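You operate a simulated robot arm through the tools that you are given. There is no shell and no other tool. Be economical: measure what you need, move in short steps, check, and stop when the job is done.

You are at the controls of a simulated robot arm. One attempt, no reset.

## Task
Set the loose cleat on its studs, tighten both socket bolts with the blue key and put the key back.

It is judged by the outcome, as a careful person would: the job done as asked, and still so three seconds after it is handed in. It fails if anything else is knocked over, pushed out of place, dropped, spilled or broken.

## Robot
A 7-joint arm with a three-finger gripper, on a carriage that runs on a rail from [-1682, 6] to [798, -3] (x, y) and turns from -138 to 194 degrees about z. Base frame: it is fixed where the carriage stands at the start and does not move with it; the origin is on the floor, on the carriage's upright axis, x ahead of it, y to its left, z up. Readings come in mm, degrees, newtons and seconds.
With the tool pointing down near the work surface it reaches from about 220 to 720 mm from the robot's upright axis, wherever it stands. Its first joint turns from -115.0 to 115.0 degrees. Places, roughly: key holder [700, 700, 900]; left socket bolt [500, 600, 900]; right socket bolt [600, 600, 900]; two studs of the dark seat board [600, 400, 900]. Payload 2.69 kg.
The TCP is the grasp point between the finger pads, 30 mm short of the fingertips. In the tool frame z runs along the fingers and y along their closing line. Largest opening 128 mm; the body of the gripper starts 117 mm behind the TCP.
Orientation is told as [roll, pitch, yaw] about the base's x, y, z axes, in that order, counted from this pose: with the fingers straight down and closing along the base's y, the tool's x points along the base's -x, its y along +y and its z along -z.

## Interface
- The arm moves only by the tool play_rows. Its argument "rows" is one flat list of numbers, 7 for each row, row after row: the finger opening in mm, from 0 to 128, then the shift along the tool's x, y, z in mm, then the turn, a rotation vector about the tool's x, y, z in rad. In form: [grip, dx, dy, dz, rx, ry, rz, grip, dx, dy, dz, rx, ry, rz, ...]. A call has 1 to 10 rows; each row is the pose to reach, as a shift and turn from the pose commanded when the call began, along the tool's axes at that moment. Each row takes 0.2 s and may step no farther than 50 mm and 8.6 degrees from the row before; otherwise, or with a gripper value out of range, the whole call is refused. Where a pose cannot be reached the arm comes as near as it can. A force on the tool above 90 N (or 10 N above the force at the start of the call, whichever is more), or a blocked arm, ends the call early, and 0.2 s more pass. Each finger halts on what it meets, pressing with about 33 N; the grip force reading is that of the motor and also rises with nothing between the fingers. The clock runs only during rows and for 0.2 s after the last one: add rows that repeat a pose to give the fingers time. The reply holds the time, the measured pose of the TCP, the force on the tool along the base axes, the opening and the grip force, in the units named above and with some noise, with the torque about the TCP (base axes, N m) and any sound that the robot's microphone picked up.
- Cameras (640 x 400 px; columns grow to the right, rows downward): "scene" is now at [18.5, 183.1, 1717.9]; the picture's right is [0.31, -0.95, 0.00], its down [-0.78, -0.25, -0.58] and it looks along [0.55, 0.18, -0.82] (base axes); focal length 264 px, centre (320, 200). "wrist" rides on the gripper at [58, 54, -131] in the tool frame; the picture's right is [-0.68, 0.74, 0.00], its down [-0.62, -0.57, -0.55] and it looks along [-0.40, -0.37, 0.84] (tool axes); focal length 234 px, centre (320, 200). There is no depth. A picture from a camera that has moved, and an enlarged one, comes with that camera's place and axes in the base frame and with its lens. The place of the scene camera against the robot may be out by one fixed shift of up to 18 mm in any direction.
- grab_frame(camera): a new picture of that camera. The clock stands still meanwhile.
- slide_trunk(by): slides the trunk up (or, below 0, down) by that many mm; the arm and the scene camera ride with it, the base frame stays. It gives what a move gives, with no picture.
- base_move(legs): drives the robot by 1 to 6 legs, each [ahead, left, turn to the left] in mm, mm and degrees, along the robot's own axes; the way and the turn of a leg run together, so that a leg with both is an arc; at most 1500 mm and 180 degrees a leg. The arm and the cameras ride along, it lands a little off, and it stops where it bumps. It keeps to its track: a leg is cut to what the track allows. It gives what a move gives.
- pan_tilt(pan, tilt): turns the head with the scene camera to pan (to the left, within 155 degrees either way) and tilt (down, from -29 to 69), counted from straight ahead of the robot. It gives what a move gives.
- zoom(camera, box): a new picture of the part [left, top, right, bottom] of that camera's present view, enlarged. The clock stands still meanwhile.
- job_done(): hands the job in; it is judged then, once.

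Work in short steps. Places have to be worked out from the pictures, the camera data and where the tool is seen: move nearer, look again, correct. Check each grasp and each placing, and mend what went wrong. You have 120 turns and 90 pictures in all, those below and enlarged ones among them. Open the gripper and draw the arm clear of the work before you hand the job in, unless the task says otherwise; then end with one line.

The tools are called after "Request:" as a command line: name --argument value ..., lists and objects as JSON in quotes. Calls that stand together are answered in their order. play_rows: Moves the arm, as the interface text tells. Its arguments: {"type":"object","properties":{"rows":{"type":"array","items":{"type":"number"}}},"required":["rows"]} The other tools are called the same way: slide_trunk (by) slides the trunk up or down; base_move (legs) drives the base; pan_tilt (pan, tilt) turns the head that bears the scene camera; grab_frame (camera) takes a picture; zoom (camera, box) takes an enlarged picture of a part of a camera's view; job_done () hands the job in.

At the start:

```text
t: 0.0
position: [376.6, 243.3, 1296.9]
tcp_rot: [0.1, -0.1, 0.0]
contact_force: [0.6, -0.2, 0.1]
wrist_torque: [-0.02, 0.03, 0.04]
gripper_width: 128.0
gripper_force: 0.0
trunk travel left (down, up): [-900.0, 90.0]
robot x, y, heading: [3.4, 1.6, -0.2]
head pan, tilt: [18.1, 54.6]
```

scene: 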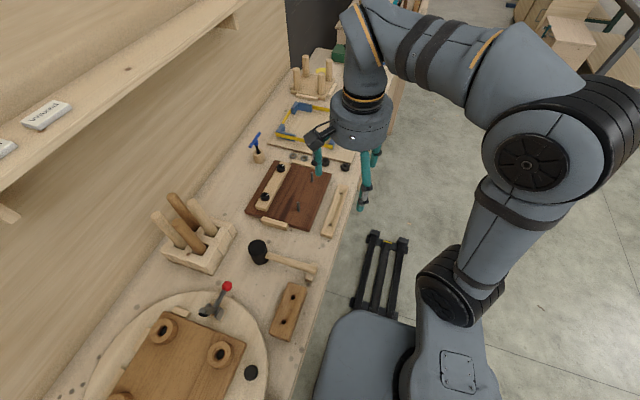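
wrist: 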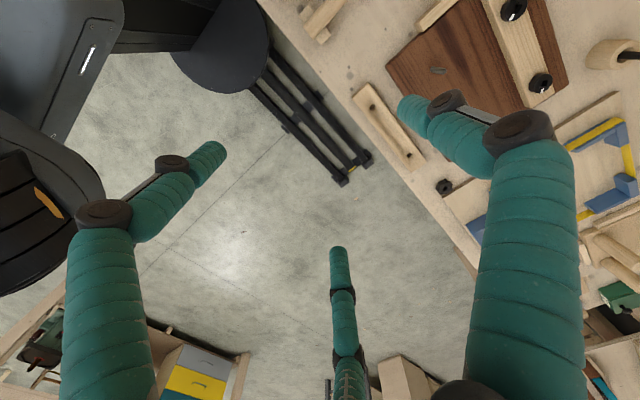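

The dark seat board, blue key, and a loose cleat near the bench edge are visible. I zoom in on them to see details.

Request:
zoom --camera "scene" --box '[230, 120, 390, 250]'

Request:
zoom --camera "wrist" --box '[340, 0, 640, 200]'

```text
3.08 times, centred on (310, 185) of scene
camera zoom: at [18.5, 183.1, 1717.9], right [0.31, -0.95, 0.0], down [-0.78, -0.25, -0.58], along [0.55, 0.18, -0.82], focal length 812 px, centre (351, 246)
```

zoom: 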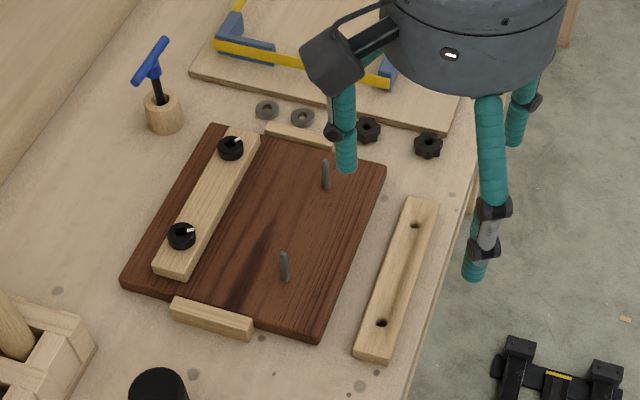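

```text
2.00 times, centred on (490, 100) of wrist
camera zoom: at [317.7, 296.3, 1428.7], right [0.68, 0.74, 0.0], down [0.62, -0.57, 0.55], along [0.4, -0.37, -0.84], focal length 468 px, centre (-20, 400)
```

zoom: 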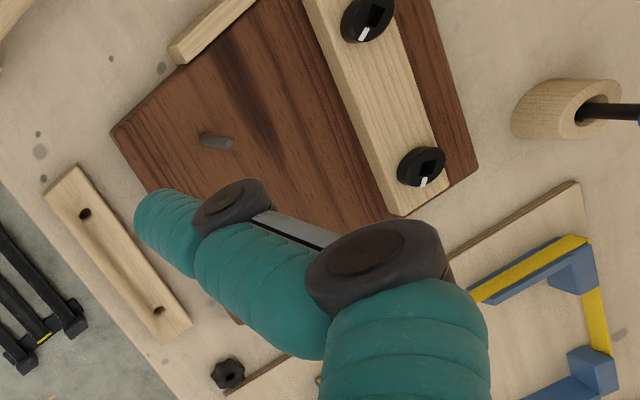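

The fingers look like three; I close them in free air to see their shape when shut.

Request:
play_rows --rows '[100, 0, 0, 0, 0, 0, 0, 60, 0, 0, 0, 0, 0, 0, 20, 0, 0, 0, 0, 0, 0, 20, 0, 0, 0, 0, 0, 0, 20, 0, 0, 0, 0, 0, 0, 20, 0, 0, 0, 0, 0, 0]'

Request:
grab_frame --camera "wrist"

Request:
grab_frame --camera "scene"

```text
t: 1.4
position: [375.9, 242.8, 1298.3]
tcp_rot: [0.0, 0.0, 0.1]
contact_force: [-0.8, -0.4, 0.6]
wrist_torque: [0.05, -0.01, 0.02]
gripper_width: 31.8
gripper_force: 1.6
trunk travel left (down, up): [-900.0, 90.0]
robot x, y, heading: [1.5, -1.9, 0.1]
head pan, tilt: [18.1, 54.6]
```

```text
85 pictures are left
camera wrist: at [317.7, 296.3, 1428.7], right [0.68, 0.74, 0.0], down [0.62, -0.57, 0.55], along [0.4, -0.37, -0.84], focal length 234 px, centre (320, 200)
```

wrist: 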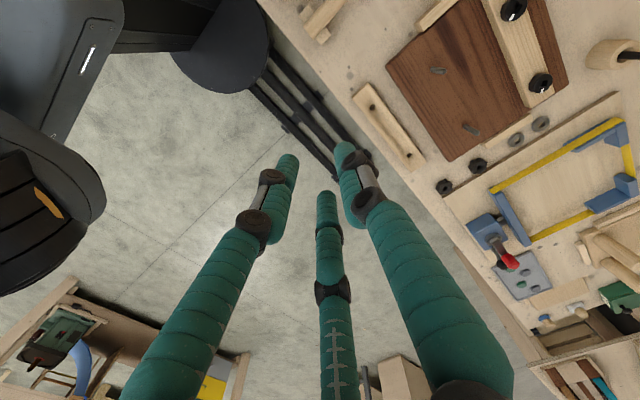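

```text
84 pictures are left
camera scene: at [18.5, 183.1, 1717.9], right [0.31, -0.95, 0.0], down [-0.78, -0.25, -0.58], along [0.55, 0.18, -0.82], focal length 264 px, centre (320, 200)
```

scene: 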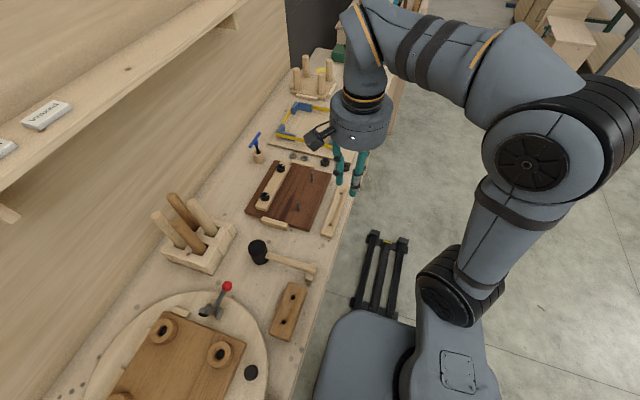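

Estimates: bolts ≈(499,574) and (652,576), studs ≈(499,443) and (649,440), cleat ≈(527,313). The arm must stand nearer, so I turn the carriage to face the bench and slide it along the rail.

Request:
base_move --legs '[[0, 0, 90], [0, -560, 0]]'

Request:
pan_tilt --pan 0 --tilt 55

Request:
grab_frame --camera "scene"

Request:
grab_frame --camera "wrist"

```text
t: 8.4
position: [318.7, 376.1, 1297.5]
tcp_rot: [0.0, 0.0, 89.6]
contact_force: [0.0, -0.1, 0.1]
wrist_torque: [-0.01, 0.05, -0.05]
gripper_width: 20.2
gripper_force: 0.1
trunk travel left (down, up): [-900.0, 90.0]
robot x, y, heading: [559.0, -1.7, 90.0]
head pan, tilt: [18.1, 54.6]
```

```text
t: 9.2
position: [319.2, 375.2, 1297.8]
tcp_rot: [-0.1, 0.0, 89.6]
contact_force: [-0.5, -0.2, 0.9]
wrist_torque: [0.01, -0.03, 0.0]
gripper_width: 20.1
gripper_force: 0.0
trunk travel left (down, up): [-900.0, 90.0]
robot x, y, heading: [558.1, -0.8, 89.7]
head pan, tilt: [0.0, 55.0]
```

```text
83 pictures are left
camera scene: at [400.2, 3.1, 1717.4], right [1.0, -0.01, 0.0], down [0.0, -0.82, -0.57], along [0.0, 0.57, -0.82], focal length 264 px, centre (320, 200)
```

scene: 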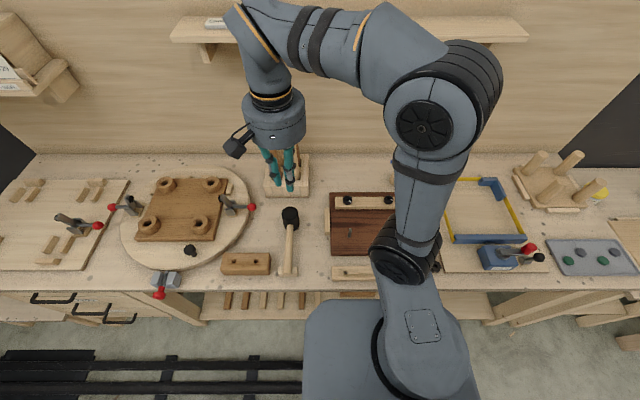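

```text
82 pictures are left
camera wrist: at [264.8, 317.8, 1428.6], right [-0.73, 0.68, 0.0], down [0.57, 0.61, 0.55], along [0.37, 0.4, -0.84], focal length 234 px, centre (320, 200)
```

wrist: 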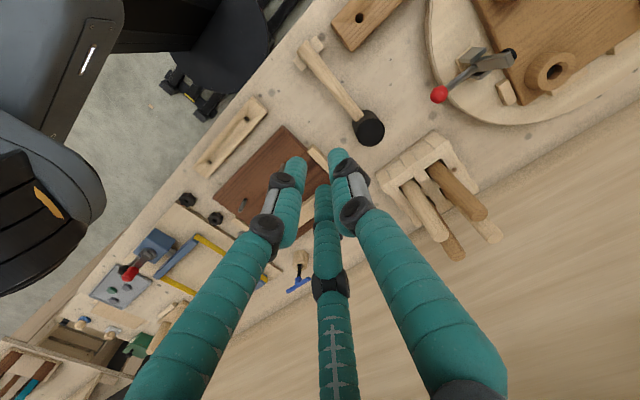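

Now rotate the tool back to yaw 0 while moving above the loose cleat, fingers open.

Request:
play_rows --rows '[80, 4, -18, 0, 0, 0, 0.145, 80, 8, -36, 0, 0, 0, 0.29, 80, 12, -54, 0, 0, 0, 0.435, 80, 16, -72, 0, 0, 0, 0.58, 80, 20, -90, 0, 0, 0, 0.725, 80, 24, -108, 0, 0, 0, 0.87, 80, 28, -126, 0, 0, 0, 1.015, 80, 32, -144, 0, 0, 0, 1.16, 80, 36, -162, 0, 0, 0, 1.305, 80, 40, -180, 0, 0, 0, 1.45]'

```text
t: 11.4
position: [500.3, 334.2, 1297.5]
tcp_rot: [-0.1, 0.2, 6.3]
contact_force: [0.5, 0.2, 0.5]
wrist_torque: [0.01, 0.04, 0.03]
gripper_width: 80.0
gripper_force: 0.0
trunk travel left (down, up): [-900.0, 90.0]
robot x, y, heading: [558.8, -4.0, 89.5]
head pan, tilt: [0.0, 55.0]
```

Finish the yaw and descend partway, then look with the wrist camera.

Request:
play_rows --rows '[80, 0, 0, 45, 0, 0, 0.055, 80, 0, 0, 90, 0, 0, 0.11, 80, 0, 0, 130, 0, 0, 0.11, 80, 0, 0, 160, 0, 0, 0.11]'

Request:
grab_frame --camera "wrist"

Request:
grab_frame --camera "scene"

```text
t: 12.4
position: [501.3, 335.1, 1137.0]
tcp_rot: [-0.2, 0.2, 0.1]
contact_force: [0.4, 0.1, -0.1]
wrist_torque: [0.03, 0.05, -0.02]
gripper_width: 80.0
gripper_force: 0.0
trunk travel left (down, up): [-900.0, 90.0]
robot x, y, heading: [559.4, -0.5, 89.6]
head pan, tilt: [0.0, 55.0]
```

```text
81 pictures are left
camera wrist: at [442.0, 388.9, 1267.6], right [0.67, 0.74, 0.0], down [0.62, -0.56, 0.55], along [0.4, -0.37, -0.84], focal length 234 px, centre (320, 200)
```

wrist: 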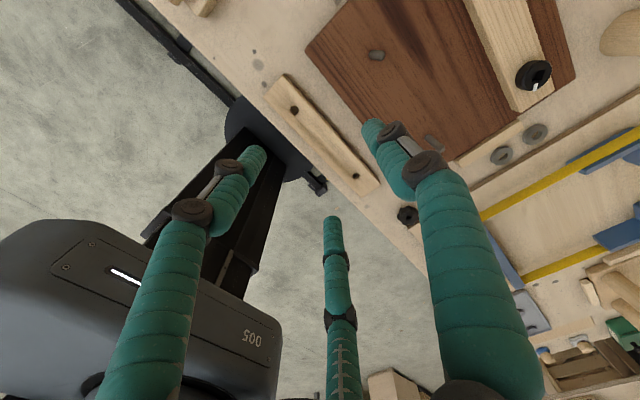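

```text
80 pictures are left
camera scene: at [403.2, 3.9, 1717.7], right [1.0, -0.01, 0.0], down [-0.01, -0.82, -0.57], along [0.0, 0.57, -0.82], focal length 264 px, centre (320, 200)
```

scene: 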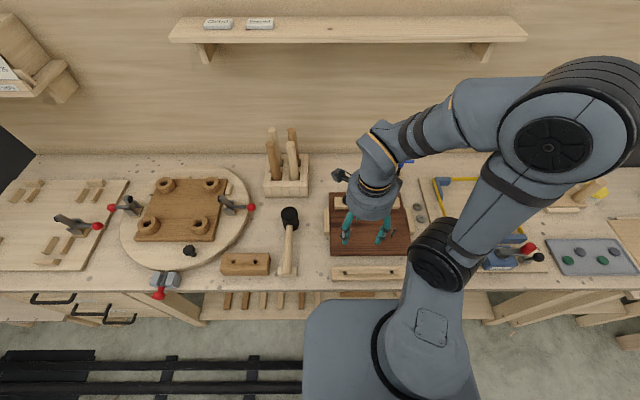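

Triangulated: cleat holes at about (472,307) and (617,308), top z≈902. I zoom for stud and hole detail.

Request:
zoom --camera "wrist" --box '[260, 20, 460, 190]'

Request:
zoom --camera "scene" --box '[310, 180, 430, 290]'

```text
2.35 times, centred on (360, 105) of wrist
camera zoom: at [442.0, 388.9, 1267.6], right [0.67, 0.74, 0.0], down [0.62, -0.56, 0.55], along [0.4, -0.37, -0.84], focal length 551 px, centre (226, 424)
```

zoom: 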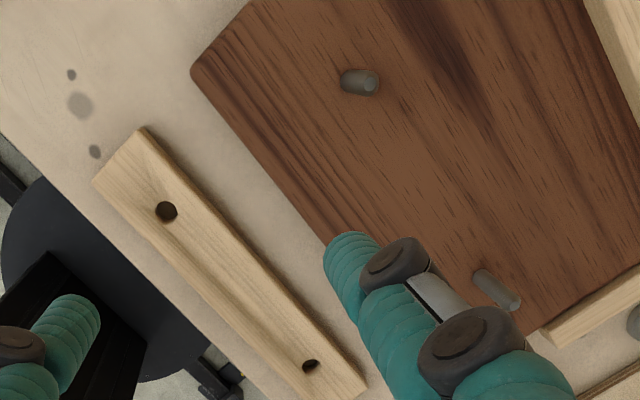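

```text
3.64 times, centred on (370, 235) of scene
camera zoom: at [403.2, 3.9, 1717.7], right [1.0, -0.01, 0.0], down [-0.01, -0.82, -0.57], along [0.0, 0.57, -0.82], focal length 960 px, centre (138, 73)
```

zoom: 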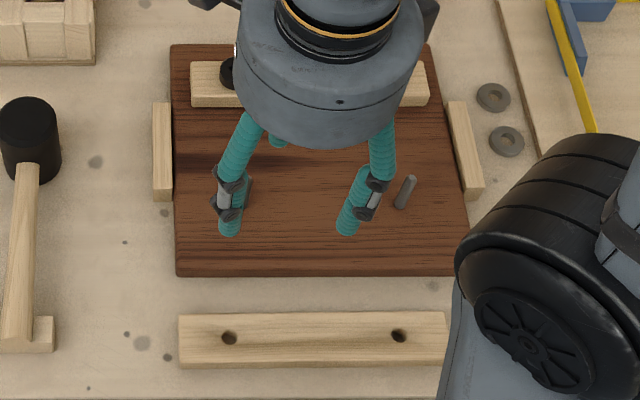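

Estimates: studs ≈(495,433.5) and (642,433.5); cleat centre ≈(545,308). I move above the cleat to z≈965 and look.

Request:
play_rows --rows '[80, -20, -14, 40, 0, 0, 0, 80, -43.5, -27, 80, 0, 0, 0, 80, -43.5, -27, 125, 0, 0, 0, 80, -43.5, -27, 170, 0, 0, 0]'

Request:
grab_frame --camera "wrist"

Request:
zoom --camera "scene" --box '[310, 180, 430, 290]'

```text
t: 13.4
position: [543.9, 304.8, 966.4]
tcp_rot: [0.1, 0.1, 0.1]
contact_force: [0.6, -1.0, -0.1]
wrist_torque: [0.04, 0.01, -0.02]
gripper_width: 80.0
gripper_force: 0.1
trunk travel left (down, up): [-900.0, 90.0]
robot x, y, heading: [560.4, 0.6, 89.6]
head pan, tilt: [0.0, 55.0]
```

```text
77 pictures are left
camera wrist: at [484.5, 358.5, 1098.2], right [0.67, 0.74, 0.0], down [0.62, -0.57, 0.55], along [0.4, -0.37, -0.84], focal length 234 px, centre (320, 200)
```

wrist: 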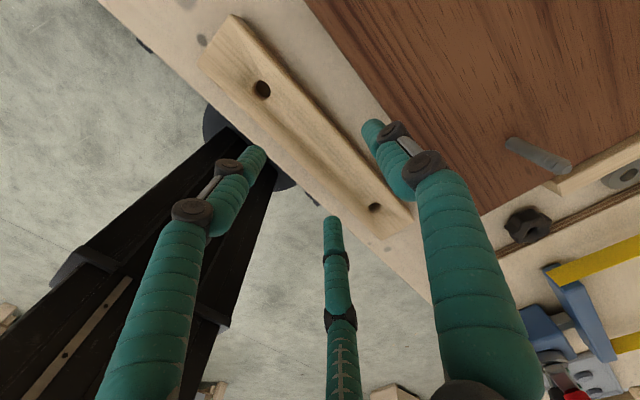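

```text
3.64 times, centred on (370, 235) of scene
camera zoom: at [402.7, 0.2, 1717.8], right [1.0, -0.01, 0.0], down [-0.01, -0.82, -0.58], along [0.0, 0.58, -0.82], focal length 960 px, centre (138, 73)
```

zoom: 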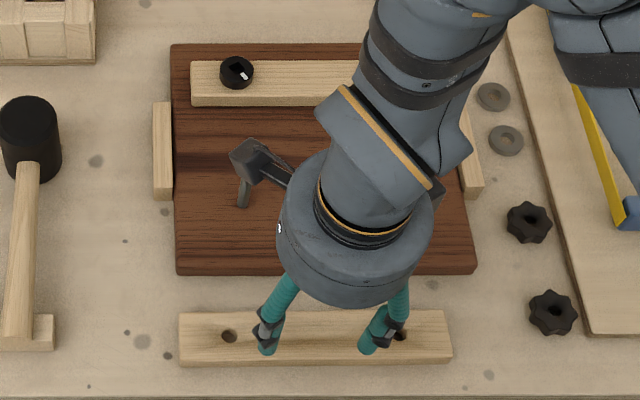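

Cleat centre refined to about (548,307.5), opening 64. I centre and descend to z≈922.

Request:
play_rows --rows '[64, -4, 2.5, 10, 0, 0, 0, 64, -4, 2.5, 25, 0, 0, 0, 64, -4, 2.5, 38, 0, 0, 0, 64, -4, 2.5, 44, 0, 0, 0]'

Request:
grab_frame --camera "wrist"

Request:
zoom --camera "scene" --box '[310, 200, 430, 290]'

```text
t: 14.4
position: [545.4, 309.7, 925.7]
tcp_rot: [0.3, 0.2, 0.1]
contact_force: [6.4, 1.6, 63.8]
wrist_torque: [-1.27, -0.65, 0.29]
gripper_width: 88.2
gripper_force: 16.7
trunk travel left (down, up): [-900.0, 90.0]
robot x, y, heading: [558.0, -5.7, 89.4]
head pan, tilt: [0.0, 55.0]
```

```text
75 pictures are left
camera wrist: at [487.6, 362.5, 1057.1], right [0.67, 0.74, 0.0], down [0.62, -0.57, 0.54], along [0.4, -0.37, -0.84], focal length 234 px, centre (320, 200)
```

wrist: 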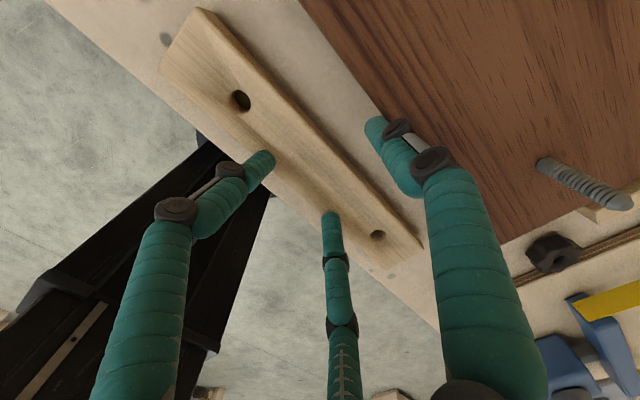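

```text
4.44 times, centred on (370, 245) of scene
camera zoom: at [401.7, 0.1, 1718.7], right [1.0, -0.01, 0.0], down [-0.01, -0.82, -0.58], along [0.0, 0.58, -0.82], focal length 1173 px, centre (98, 0)
```

zoom: 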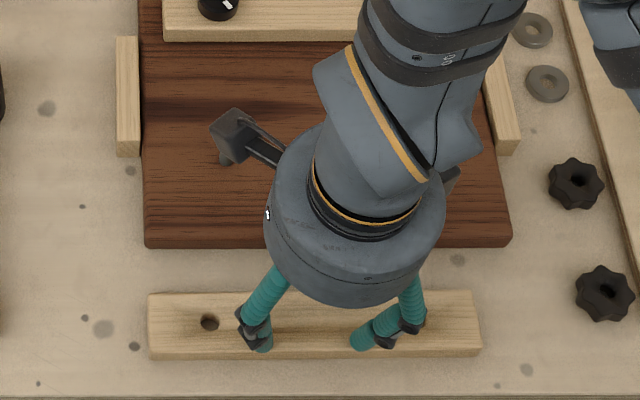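

63 N upward with the fingers spread to 88: the tips met something (bench top or cleat). I lift straight up and look.

Request:
play_rows --rows '[80, 0, 0, -10, 0, 0, 0, 80, 0, 0, -25, 0, 0, 0]'

Request:
zoom --camera "wrist" --box '[160, 0, 480, 260]'

Request:
zoom --camera "scene" --box '[310, 200, 430, 290]'

```text
t: 15.0
position: [546.9, 310.7, 947.7]
tcp_rot: [-0.1, 0.1, 0.3]
contact_force: [0.0, -0.2, 0.2]
wrist_torque: [-0.01, -0.01, 0.0]
gripper_width: 79.7
gripper_force: 0.2
trunk travel left (down, up): [-900.0, 90.0]
robot x, y, heading: [562.3, -2.6, 89.5]
head pan, tilt: [0.0, 55.0]
```

```text
1.54 times, centred on (320, 130) of wrist
camera zoom: at [487.6, 363.6, 1078.8], right [0.67, 0.74, 0.0], down [0.62, -0.56, 0.55], along [0.41, -0.37, -0.84], focal length 360 px, centre (320, 308)
```

zoom: 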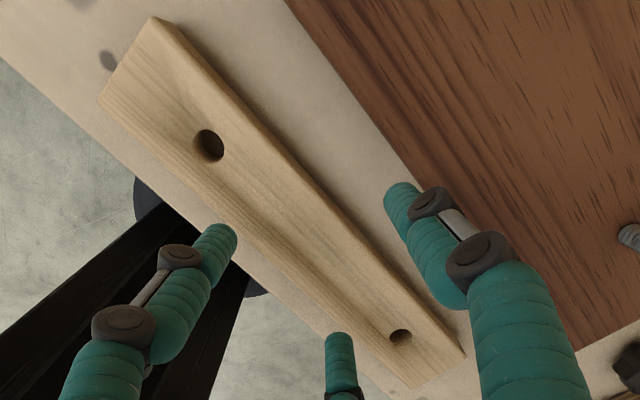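

```text
4.44 times, centred on (370, 245) of scene
camera zoom: at [400.2, 3.4, 1717.1], right [1.0, -0.01, 0.0], down [-0.01, -0.82, -0.57], along [0.0, 0.57, -0.82], focal length 1173 px, centre (98, 0)
```

zoom: 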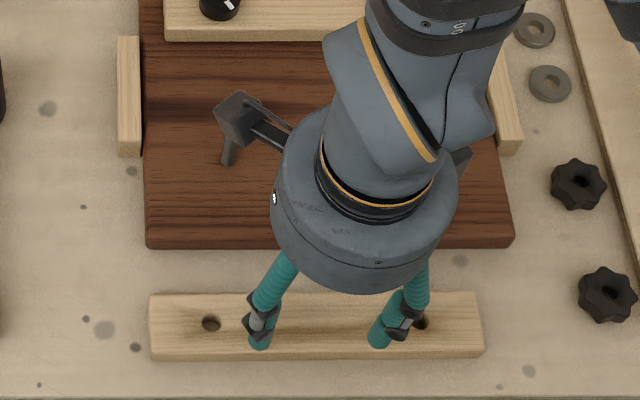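

The torque (contact ~20 mm toward −y) and views show a three-jaw gripper at 120°: one finger at +y, a pair at −y/2. So the pair landed on the cleat's front edge. I shift y by −16, open to 90 and descend again.

Request:
play_rows --rows '[90, -1, -8, 0, 0, 0, 0, 90, -1, -16, 0, 0, 0, 0, 90, -1, -16, 10, 0, 0, 0, 90, -1, -16, 20, 0, 0, 0, 90, -1, -16, 26, 0, 0, 0]'

Request:
zoom --camera "wrist" --box '[160, 0, 480, 260]'

```text
t: 16.2
position: [547.5, 294.3, 922.7]
tcp_rot: [0.0, -0.1, 0.3]
contact_force: [0.2, -0.2, 0.8]
wrist_torque: [-0.02, 0.01, 0.03]
gripper_width: 89.8
gripper_force: 0.1
trunk travel left (down, up): [-900.0, 90.0]
robot x, y, heading: [557.5, -3.0, 89.3]
head pan, tilt: [0.0, 55.0]
```

```text
1.54 times, centred on (320, 130) of wrist
camera zoom: at [488.3, 347.9, 1053.2], right [0.67, 0.74, 0.0], down [0.62, -0.56, 0.55], along [0.41, -0.37, -0.84], focal length 360 px, centre (320, 308)
```

zoom: 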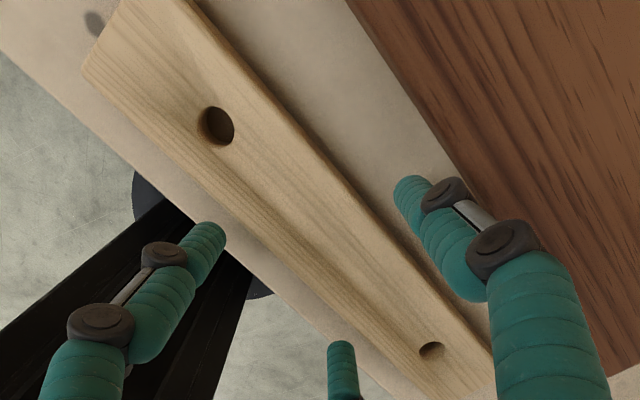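

Clear of contact now. I go down another ~8 mm in small steps, watching force.

Request:
play_rows --rows '[90, 0, 0, 4, 0, 0, 0, 90, 0, 0, 8, 0, 0, 0]'

```text
t: 16.8
position: [547.1, 294.6, 914.1]
tcp_rot: [0.1, 0.0, 0.3]
contact_force: [0.6, 0.1, 1.2]
wrist_torque: [-0.01, 0.0, -0.03]
gripper_width: 89.7
gripper_force: 0.0
trunk travel left (down, up): [-900.0, 90.0]
robot x, y, heading: [560.2, -3.4, 89.6]
head pan, tilt: [0.0, 55.0]
```

Still free; 3 mm more, then close in stages so the cleat is squeezed gently.

Request:
play_rows --rows '[90, 0, 0, 3, 0, 0, 0, 75, 0, 0, 3, 0, 0, 0, 65, 0, 0, 3, 0, 0, 0, 58, 0, 0, 3, 0, 0, 0, 50, 0, 0, 3, 0, 0, 0, 40, 0, 0, 3, 0, 0, 0, 30, 0, 0, 3, 0, 0, 0, 30, 0, 0, 3, 0, 0, 0]'

Request:
zoom --camera "wrist" --box '[160, 0, 480, 260]'

Request:
zoom --camera "scene" --box '[310, 200, 430, 290]'

```text
t: 18.6
position: [548.1, 293.4, 909.0]
tcp_rot: [0.0, 0.1, 0.1]
contact_force: [-0.2, 3.8, 4.0]
wrist_torque: [0.23, 0.04, -0.01]
gripper_width: 63.7
gripper_force: 33.1
trunk travel left (down, up): [-900.0, 90.0]
robot x, y, heading: [558.6, -5.5, 89.6]
head pan, tilt: [0.0, 55.0]
```

```text
1.54 times, centred on (320, 130) of wrist
camera zoom: at [488.4, 348.0, 1042.3], right [0.67, 0.74, 0.0], down [0.62, -0.56, 0.55], along [0.4, -0.37, -0.84], focal length 360 px, centre (320, 308)
```

zoom: 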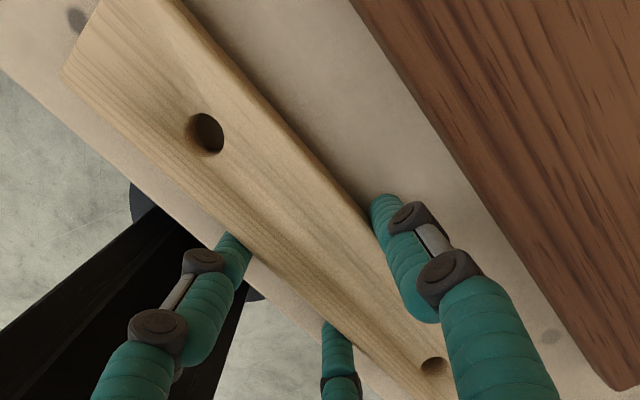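

```text
4.44 times, centred on (370, 245) of scene
camera zoom: at [400.5, 3.2, 1717.5], right [1.0, -0.01, 0.0], down [-0.01, -0.82, -0.57], along [0.0, 0.57, -0.82], focal length 1173 px, centre (98, 0)
```

zoom: 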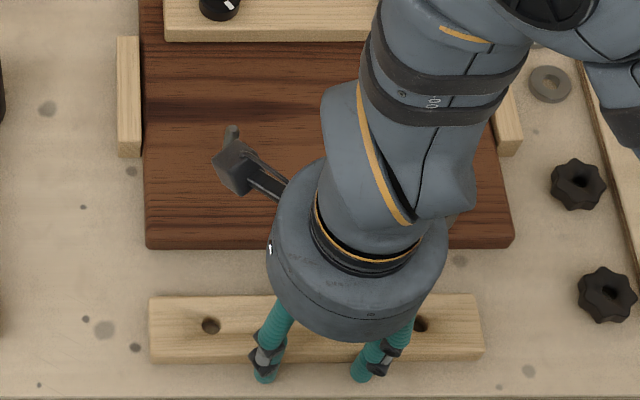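

Gripped at 63.7 mm with 33 N. I lift it 90 mm to clear the stud tips.

Request:
play_rows --rows '[30, 0, 0, -10, 0, 0, 0, 30, 0, 0, -30, 0, 0, 0, 30, 0, 0, -60, 0, 0, 0, 30, 0, 0, -95, 0, 0, 0]'

Request:
grab_frame --camera "wrist"

Request:
zoom --camera "scene" --box '[310, 180, 430, 290]'

```text
t: 19.6
position: [543.7, 291.1, 996.9]
tcp_rot: [-0.4, 0.4, 0.2]
contact_force: [-0.2, -0.2, 0.6]
wrist_torque: [0.01, -0.01, 0.01]
gripper_width: 29.8
gripper_force: 0.0
out of reach, approached as far as the arm can: row 4
trunk travel left (down, up): [-900.0, 90.0]
robot x, y, heading: [565.2, -1.9, 89.3]
head pan, tilt: [0.0, 55.0]
```

```text
68 pictures are left
camera wrist: at [486.8, 346.4, 1128.1], right [0.67, 0.74, -0.01], down [0.62, -0.56, 0.55], along [0.4, -0.37, -0.84], focal length 234 px, centre (320, 200)
```

wrist: 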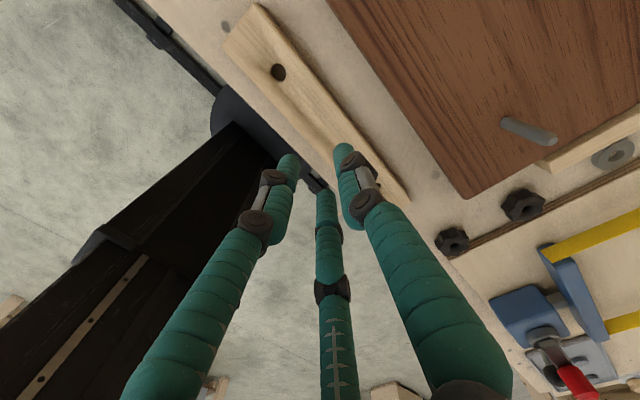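

```text
3.64 times, centred on (370, 235) of scene
camera zoom: at [400.6, 2.3, 1717.4], right [1.0, -0.01, 0.0], down [-0.01, -0.82, -0.57], along [0.0, 0.57, -0.82], focal length 960 px, centre (138, 73)
```

zoom: 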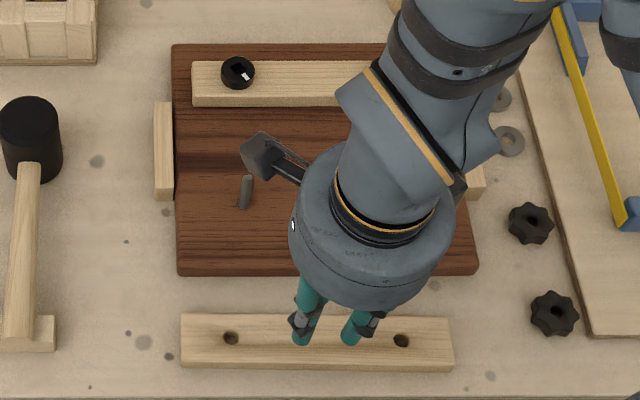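

The cleat slipped out and stayed in place, and I was near the arm's inner reach limit. I shift the carriage 200 mm along −x for a better posture (fingertips are at 967, above everything nearby).

Request:
base_move --legs '[[0, 200, 0]]'

Request:
play_rows --rows '[90, -40, 0, 0, 0, 0, 0, 90, -80, 1, 0, 0, 0, 0, 90, -120, 2, 0, 0, 0, 0, 90, -160, 2, 0, 0, 0, 0, 90, -200, 3, 0, 0, 0, 0, 90, -200, 3, 20, 0, 0, 0]'

Request:
grab_frame --camera "wrist"

```text
t: 21.2
position: [346.7, 293.9, 996.5]
tcp_rot: [-0.3, 0.5, 0.2]
contact_force: [0.0, 1.3, -0.7]
wrist_torque: [0.0, -0.04, 0.0]
gripper_width: 29.9
gripper_force: 0.0
trunk travel left (down, up): [-900.0, 90.0]
robot x, y, heading: [361.8, -2.1, 89.6]
head pan, tilt: [0.0, 55.0]
```

```text
t: 22.6
position: [546.2, 297.0, 975.1]
tcp_rot: [-0.3, 0.5, 0.2]
contact_force: [-0.3, -0.3, -0.4]
wrist_torque: [-0.02, -0.01, -0.02]
gripper_width: 90.0
gripper_force: 0.1
trunk travel left (down, up): [-900.0, 90.0]
robot x, y, heading: [364.8, -2.0, 89.6]
head pan, tilt: [0.0, 55.0]
```

```text
66 pictures are left
camera wrist: at [488.4, 351.3, 1106.7], right [0.67, 0.74, -0.01], down [0.62, -0.56, 0.55], along [0.4, -0.37, -0.84], focal length 234 px, centre (320, 200)
```

wrist: 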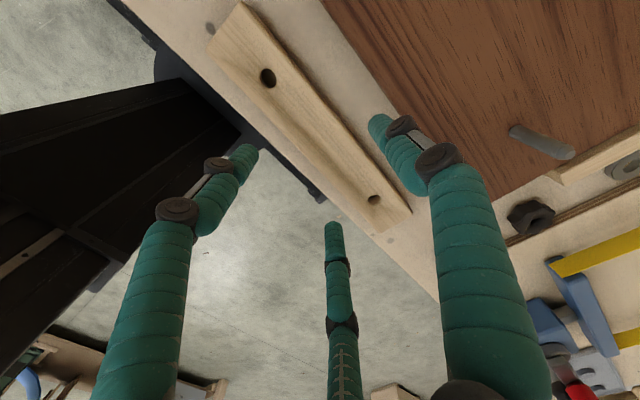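

Cleat is about where it was, centre ≈(549,306). I level the tool and descend straddling it to z≈911.

Request:
play_rows --rows '[90, -2, -3, 15, -0.005, -0.008, 0, 90, -2, -3, 35, -0.005, -0.008, 0, 90, -2, -3, 52, -0.005, -0.008, 0, 90, -2, -3, 64, -0.005, -0.008, 0]'

Request:
play_rows --rows '[90, 0, 0, 3, 0, 0, 0, 90, 0, 0, 6, 0, 0, 0]'

```text
t: 23.6
position: [547.3, 293.3, 910.3]
tcp_rot: [0.0, 0.0, 0.2]
contact_force: [1.1, -0.2, -1.2]
wrist_torque: [0.01, 0.01, 0.01]
gripper_width: 89.9
gripper_force: 0.0
trunk travel left (down, up): [-900.0, 90.0]
robot x, y, heading: [359.4, 0.4, 89.5]
head pan, tilt: [0.0, 55.0]
```

```text
t: 24.2
position: [547.7, 294.6, 905.6]
tcp_rot: [0.2, 0.0, 0.1]
contact_force: [-0.6, -0.2, 18.4]
wrist_torque: [-0.31, -0.19, 0.19]
gripper_width: 92.7
gripper_force: 3.7
trunk travel left (down, up): [-900.0, 90.0]
robot x, y, heading: [359.8, 0.3, 89.8]
head pan, tilt: [0.0, 55.0]
```

Bench top found (tip at ≈876). I raise 1.5 mm, close fully with more settling time, then lift 5 mm only.

Request:
play_rows --rows '[90, 0, 0, -1.5, 0, 0, 0, 80, 0, 0, -1.5, 0, 0, 0, 65, 0, 0, -1.5, 0, 0, 0, 50, 0, 0, -1.5, 0, 0, 0, 30, 0, 0, -1.5, 0, 0, 0, 0, 0, 0, -1.5, 0, 0, 0, 0, 0, 0, -1.5, 0, 0, 0, 0, 0, 0, -1.5, 0, 0, 0]'

Request:
play_rows --rows '[0, 0, 0, -1, 0, 0, 0, 0, 0, 0, -3, 0, 0, 0, 0, 0, 0, -5, 0, 0, 0]'

Request:
zoom --camera "scene" --box '[380, 190, 520, 290]'

```text
t: 26.0
position: [552.7, 291.4, 907.8]
tcp_rot: [0.4, 0.2, -0.2]
contact_force: [50.9, -16.4, 69.7]
wrist_torque: [-2.66, -4.75, 0.66]
gripper_width: 75.2
gripper_force: 36.1
trunk travel left (down, up): [-900.0, 90.0]
robot x, y, heading: [362.0, 2.6, 89.2]
head pan, tilt: [0.0, 55.0]
```

```text
t: 26.4
position: [553.9, 290.6, 910.1]
tcp_rot: [0.4, -0.1, -0.4]
contact_force: [25.6, -13.5, 53.9]
wrist_torque: [-1.53, 2.17, 1.09]
gripper_width: 63.3
gripper_force: 44.6
trunk travel left (down, up): [-900.0, 90.0]
robot x, y, heading: [361.4, -1.0, 89.8]
head pan, tilt: [0.0, 55.0]
stopped in row 1: the force on the tool passed its limit at 102 N (the readings are from after the stop); the commanded pose is now the measured one
```

```text
4.00 times, centred on (450, 240) of scene
camera zoom: at [203.3, -0.5, 1717.4], right [1.0, -0.01, 0.0], down [-0.01, -0.82, -0.58], along [0.01, 0.58, -0.82], focal length 1056 px, centre (-200, 40)
```

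zoom: 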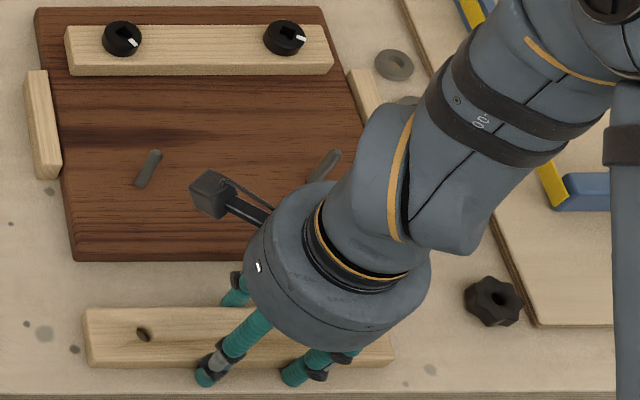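

Closing makes the tips reach lower and press the bench. Grip is 63.3 mm on the cleat; I ease upward in 1 mm steps and read.

Request:
play_rows --rows '[20, 0, 0, -1, 0, 0, 0, 20, 0, 0, -2, 0, 0, 0, 20, 0, 0, -3, 0, 0, 0]'

Request:
play_rows --rows '[20, 0, 0, -2, 0, 0, 0, 20, 0, 0, -4, 0, 0, 0, 20, 0, 0, -6, 0, 0, 0]'

Request:
zoom --camera "scene" --box '[380, 210, 500, 290]'

Request:
zoom --camera "wrist" --box '[160, 0, 480, 260]'

```text
t: 27.2
position: [551.0, 294.3, 910.2]
tcp_rot: [0.2, -0.3, -0.2]
contact_force: [-1.0, 0.3, 1.1]
wrist_torque: [0.07, 0.28, 0.07]
gripper_width: 63.6
gripper_force: 33.3
trunk travel left (down, up): [-900.0, 90.0]
robot x, y, heading: [364.1, 0.8, 89.7]
head pan, tilt: [0.0, 55.0]
```

```text
t: 28.0
position: [552.9, 293.9, 916.0]
tcp_rot: [0.2, -0.1, -0.2]
contact_force: [0.5, 0.1, -1.7]
wrist_torque: [-0.04, -0.02, -0.02]
gripper_width: 63.5
gripper_force: 33.6
trunk travel left (down, up): [-900.0, 90.0]
robot x, y, heading: [358.8, -1.6, 89.4]
head pan, tilt: [0.0, 55.0]
```

```text
5.00 times, centred on (440, 250) of scene
camera zoom: at [203.3, 4.2, 1717.4], right [1.0, -0.01, 0.0], down [-0.01, -0.82, -0.57], along [0.0, 0.57, -0.82], focal length 1320 px, centre (-280, -50)
```

zoom: 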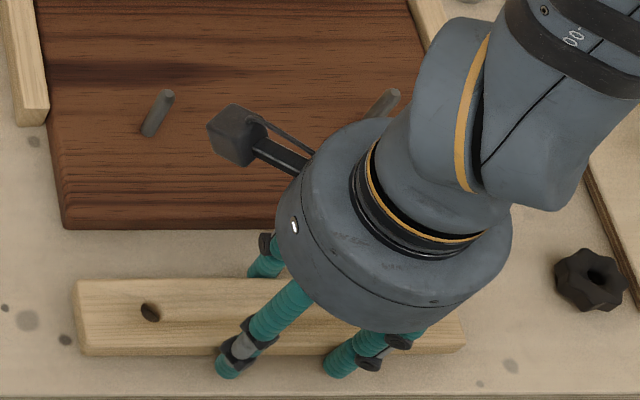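

```text
1.54 times, centred on (320, 130) of wrist
camera zoom: at [493.7, 346.7, 1048.0], right [0.68, 0.73, 0.0], down [0.61, -0.57, 0.55], along [0.4, -0.37, -0.84], focal length 360 px, centre (320, 308)
```

zoom: 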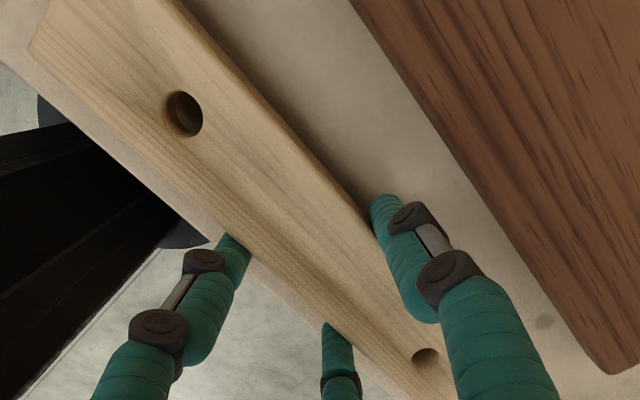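

Grip still 63.5 mm at +6 mm. I continue slowly up another 20 mm.

Request:
play_rows --rows '[20, 0, 0, -3, 0, 0, 0, 20, 0, 0, -6, 0, 0, 0, 20, 0, 0, -10, 0, 0, 0, 20, 0, 0, -15, 0, 0, 0, 20, 0, 0, -20, 0, 0, 0]'

Request:
zoom --camera "wrist" --box '[160, 0, 480, 260]'

```text
t: 29.2
position: [552.2, 293.1, 936.0]
tcp_rot: [0.1, -0.1, -0.3]
contact_force: [0.2, 1.1, -0.9]
wrist_torque: [-0.05, -0.06, 0.01]
gripper_width: 63.6
gripper_force: 32.9
trunk travel left (down, up): [-900.0, 90.0]
robot x, y, heading: [361.1, -1.9, 89.3]
head pan, tilt: [0.0, 55.0]
```

```text
1.54 times, centred on (320, 130) of wrist
camera zoom: at [494.0, 346.8, 1067.5], right [0.68, 0.73, 0.0], down [0.61, -0.57, 0.55], along [0.4, -0.37, -0.84], focal length 360 px, centre (320, 308)
```

zoom: 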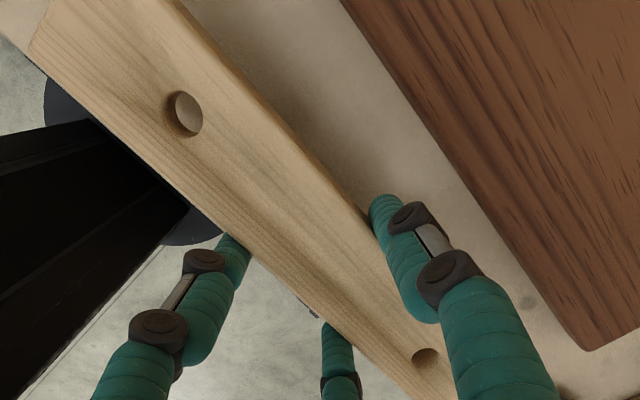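

Lifted successfully. Hole midpoint relative to TCP ≈(−7.5,+11.6). I raise to z≈1000 and traverse near the studs, stopping short to check alignment.

Request:
play_rows --rows '[20, 0, 0, -12, 0, 0, 0, 20, 0, 0, -25, 0, 0, 0, 20, 0, 0, -38, 0, 0, 0, 20, 0, 0, -51, 0, 0, 0, 20, 0, 0, -64, 0, 0, 0, 20, -5, 20, -66, 0, 0, 0, 20, -10, 40, -66, 0, 0, 0, 20, -15, 60, -66, 0, 0, 0, 20, -20, 75, -66, 0, 0, 0, 20, -25, 90, -66, 0, 0, 0]'

Request:
grab_frame --camera "wrist"

Request:
zoom --camera "scene" --box '[380, 170, 520, 290]'

```text
t: 31.4
position: [576.9, 383.4, 1001.9]
tcp_rot: [0.3, -0.1, -0.3]
contact_force: [-0.2, -0.1, -1.3]
wrist_torque: [-0.05, -0.01, 0.01]
gripper_width: 63.3
gripper_force: 32.8
out of reach, approached as far as the arm can: row 5
trunk travel left (down, up): [-900.0, 90.0]
robot x, y, heading: [362.1, 0.4, 89.6]
head pan, tilt: [0.0, 55.0]
```

```text
61 pictures are left
camera wrist: at [518.9, 437.3, 1134.1], right [0.68, 0.73, 0.0], down [0.61, -0.57, 0.55], along [0.41, -0.37, -0.84], focal length 234 px, centre (320, 200)
```

wrist: 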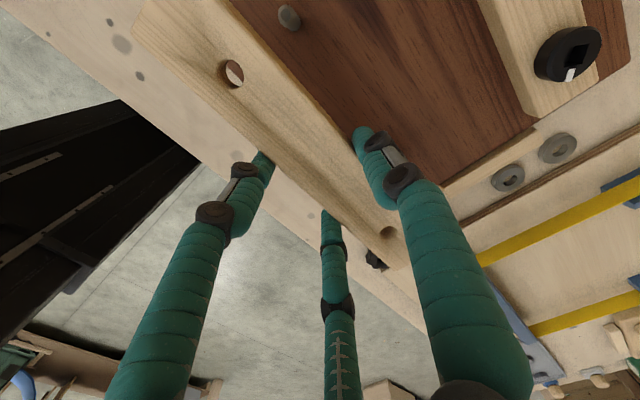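

```text
3.33 times, centred on (450, 230) of scene
camera zoom: at [203.3, 5.3, 1717.4], right [1.0, -0.01, 0.0], down [-0.01, -0.82, -0.57], along [0.0, 0.57, -0.82], focal length 880 px, centre (-113, 100)
```

zoom: 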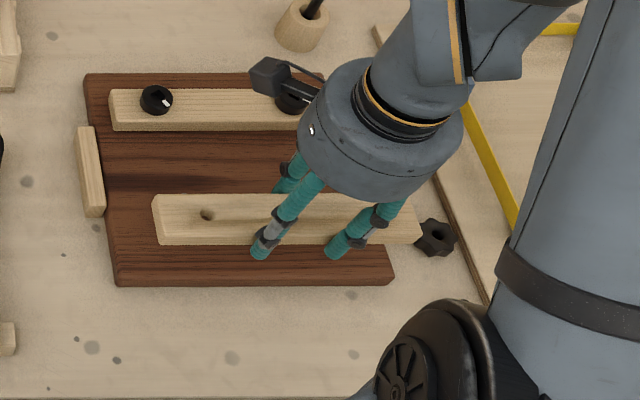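

Stud A tip ≈(494,434), so the stud midpoint ≈(569.3,434.3); TCP should be ≈(576.8,422.6). I move there at the same height and look through hole A.

Request:
play_rows --rows '[20, 0, 13, 0, 0, 0, 0, 20, 0, 26, 0, 0, 0, 0, 20, 0, 39, 2, 0, 0, 0, 20, 0, 39, 6, 0, 0, 0]'

Request:
zoom --camera "wrist" --box '[170, 20, 470, 260]'

Request:
zoom --camera "scene" --box '[390, 180, 510, 260]'

```text
t: 32.4
position: [577.4, 421.7, 997.7]
tcp_rot: [0.1, -0.1, -0.2]
contact_force: [0.4, 0.2, -1.6]
wrist_torque: [-0.03, -0.03, -0.02]
gripper_width: 63.4
gripper_force: 33.2
trunk travel left (down, up): [-900.0, 90.0]
robot x, y, heading: [364.2, -1.1, 89.4]
head pan, tilt: [0.0, 55.0]
```

```text
1.67 times, centred on (320, 140) of wrist
camera zoom: at [519.5, 475.3, 1128.6], right [0.68, 0.73, 0.0], down [0.61, -0.57, 0.55], along [0.4, -0.37, -0.84], focal length 390 px, centre (320, 300)
```

zoom: 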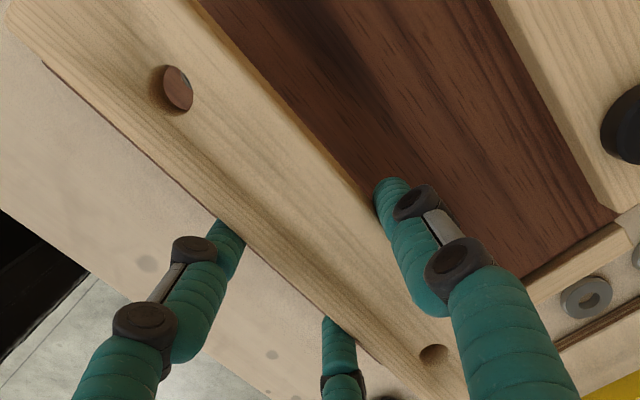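

```text
5.00 times, centred on (450, 220) of scene
camera zoom: at [203.4, 3.9, 1717.5], right [1.0, -0.01, 0.0], down [-0.01, -0.82, -0.57], along [0.0, 0.57, -0.82], focal length 1320 px, centre (-330, 100)
```

zoom: 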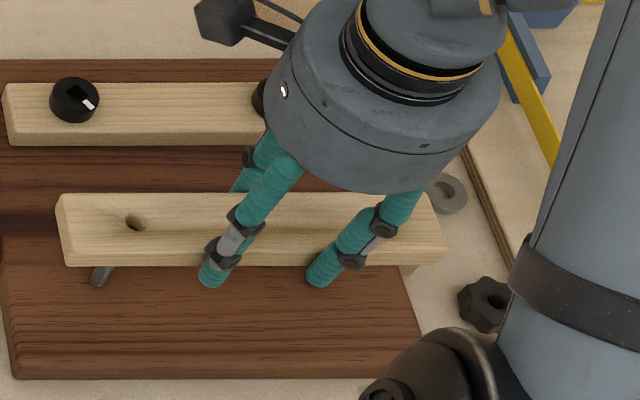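

Alignment seems within a few mm. I zoom tightly on hole A from the wrist to see whether the stud is beneath.

Request:
zoom --camera "wrist" --box '[210, 40, 260, 100]'

Request:
zoom --camera "scene" --box '[395, 205, 435, 245]'

```text
6.67 times, centred on (235, 70) of wrist
camera zoom: at [519.5, 475.3, 1128.6], right [0.68, 0.73, 0.0], down [0.61, -0.57, 0.55], along [0.4, -0.37, -0.84], focal length 1561 px, centre (887, 1067)
```

zoom: 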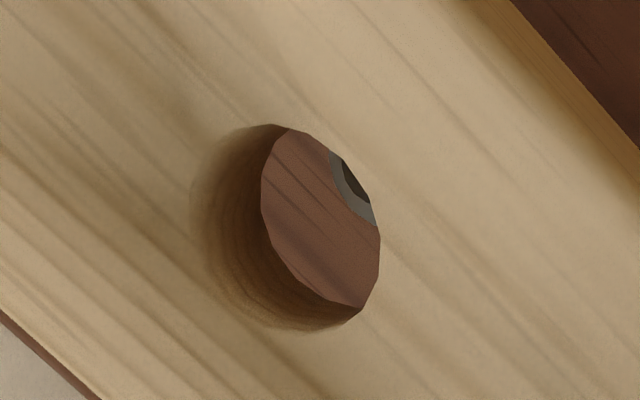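

```text
10.00 times, centred on (415, 225) of scene
camera zoom: at [203.4, 3.9, 1717.5], right [1.0, -0.01, 0.0], down [-0.01, -0.82, -0.57], along [0.0, 0.57, -0.82], focal length 2639 px, centre (-630, -50)
```

zoom: 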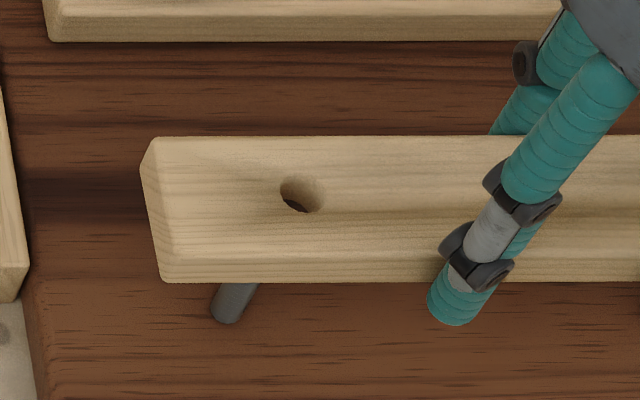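

Stud A's ring is visible through the hole: it lies ≈(−2.5,0) from the hole centre. I correct x by −2 and lower ~12 mm so the cleat hovers just above the tips, then recheck.

Request:
play_rows --rows '[20, 1, 0.5, 4, 0, 0, 0, 20, 2, 0.5, 8, 0, 0, 0, 20, 2, 0.5, 11, 0, 0, 0]'

Request:
zoom --camera "wrist" --box '[210, 40, 260, 100]'

Request:
zoom --camera "wrist" --box '[360, 200, 420, 250]'

```text
t: 33.2
position: [575.8, 422.5, 986.9]
tcp_rot: [0.2, -0.1, -0.2]
contact_force: [0.3, 1.1, -0.7]
wrist_torque: [-0.07, -0.04, 0.0]
gripper_width: 63.5
gripper_force: 33.1
trunk travel left (down, up): [-900.0, 90.0]
robot x, y, heading: [362.0, -3.4, 89.1]
head pan, tilt: [0.0, 55.0]
```

```text
6.67 times, centred on (235, 70) of wrist
camera zoom: at [517.4, 476.2, 1117.6], right [0.68, 0.73, 0.0], down [0.61, -0.57, 0.55], along [0.4, -0.37, -0.84], focal length 1561 px, centre (887, 1067)
```

zoom: 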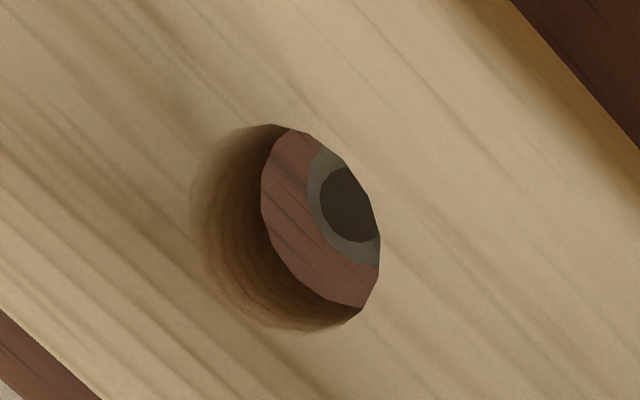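

```text
8.00 times, centred on (390, 225) of wrist
camera zoom: at [517.4, 476.2, 1117.6], right [0.68, 0.73, 0.0], down [0.61, -0.57, 0.55], along [0.4, -0.37, -0.84], focal length 1873 px, centre (-240, 0)
```

zoom: 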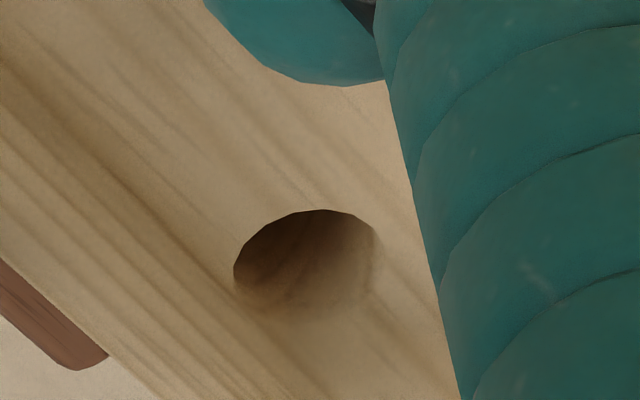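

Stud A is centred under its hole within ~1 mm. I descend 15 mm in small steps, watching force.

Request:
play_rows --rows '[20, 0, 0, 3, 0, 0, 0, 20, 0, 0, 6, 0, 0, 0, 20, 0, 0, 9, 0, 0, 0, 20, 0, 0, 12, 0, 0, 0, 20, 0, 0, 15, 0, 0, 0]'

Request:
zoom --camera "wrist" --box '[170, 20, 470, 260]'

```text
t: 34.4
position: [575.9, 422.5, 970.8]
tcp_rot: [0.2, -0.2, -0.2]
contact_force: [0.0, 0.9, -1.6]
wrist_torque: [0.01, 0.01, -0.02]
gripper_width: 63.5
gripper_force: 33.0
trunk travel left (down, up): [-900.0, 90.0]
robot x, y, heading: [361.0, -5.0, 89.7]
head pan, tilt: [0.0, 55.0]
```

```text
1.67 times, centred on (320, 140) of wrist
camera zoom: at [517.5, 476.2, 1102.7], right [0.68, 0.73, 0.0], down [0.61, -0.57, 0.55], along [0.4, -0.37, -0.84], focal length 390 px, centre (320, 300)
```

zoom: 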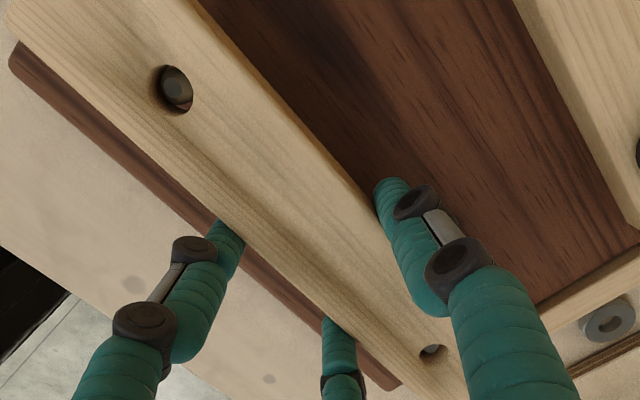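

Both studs now show inside their holes with no contact force. I continue down ~30 mm.

Request:
play_rows --rows '[20, 0, 0, 5, 0, 0, 0, 20, 0, 0, 10, 0, 0, 0, 20, 0, 0, 15, 0, 0, 0, 20, 0, 0, 20, 0, 0, 0, 20, 0, 0, 25, 0, 0, 0, 20, 0, 0, 30, 0, 0, 0]'

Request:
zoom --camera "wrist" --box '[170, 20, 470, 260]'

```text
t: 35.8
position: [575.3, 424.0, 940.7]
tcp_rot: [0.2, -0.1, -0.3]
contact_force: [0.7, -0.1, -1.4]
wrist_torque: [-0.04, -0.01, 0.02]
gripper_width: 63.4
gripper_force: 33.0
trunk travel left (down, up): [-900.0, 90.0]
robot x, y, heading: [361.1, -0.6, 89.3]
head pan, tilt: [0.0, 55.0]
```

```text
1.67 times, centred on (320, 140) of wrist
camera zoom: at [517.4, 476.4, 1072.4], right [0.68, 0.73, 0.0], down [0.61, -0.57, 0.55], along [0.4, -0.37, -0.84], focal length 390 px, centre (320, 300)
```

zoom: 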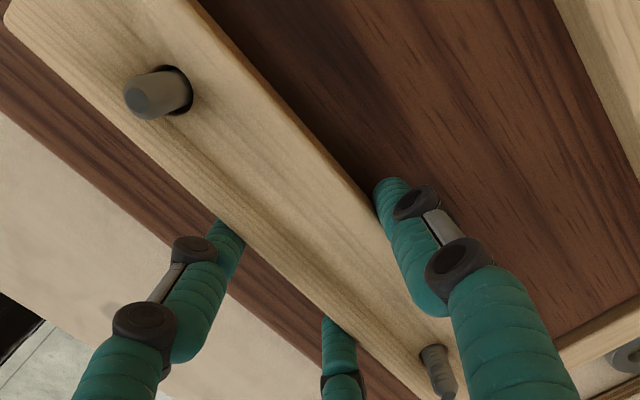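

Studs protrude through both holes. Lower in 2 mm steps until it seats.

Request:
play_rows --rows '[20, 0, 0, 2, 0, 0, 0, 20, 0, 0, 4, 0, 0, 0, 20, 0, 0, 6, 0, 0, 0, 20, 0, 0, 8, 0, 0, 0]'

Request:
play_rows --rows '[20, 0, 0, 1, 0, 0, 0, 20, 0, 0, 2, 0, 0, 0]'

```text
t: 36.8
position: [577.1, 422.0, 933.2]
tcp_rot: [0.4, -0.2, -0.2]
contact_force: [0.8, -0.2, 2.8]
wrist_torque: [-0.1, 0.24, 0.07]
gripper_width: 63.5
gripper_force: 32.7
trunk travel left (down, up): [-900.0, 90.0]
robot x, y, heading: [361.8, -0.5, 89.5]
head pan, tilt: [0.0, 55.0]
```

```text
t: 37.4
position: [576.6, 422.8, 932.3]
tcp_rot: [0.5, -0.3, -0.1]
contact_force: [4.2, 4.9, 40.6]
wrist_torque: [-0.74, 2.21, 0.04]
gripper_width: 63.5
gripper_force: 32.9
trunk travel left (down, up): [-900.0, 90.0]
robot x, y, heading: [364.2, -5.8, 89.7]
head pan, tilt: [0.0, 55.0]
```

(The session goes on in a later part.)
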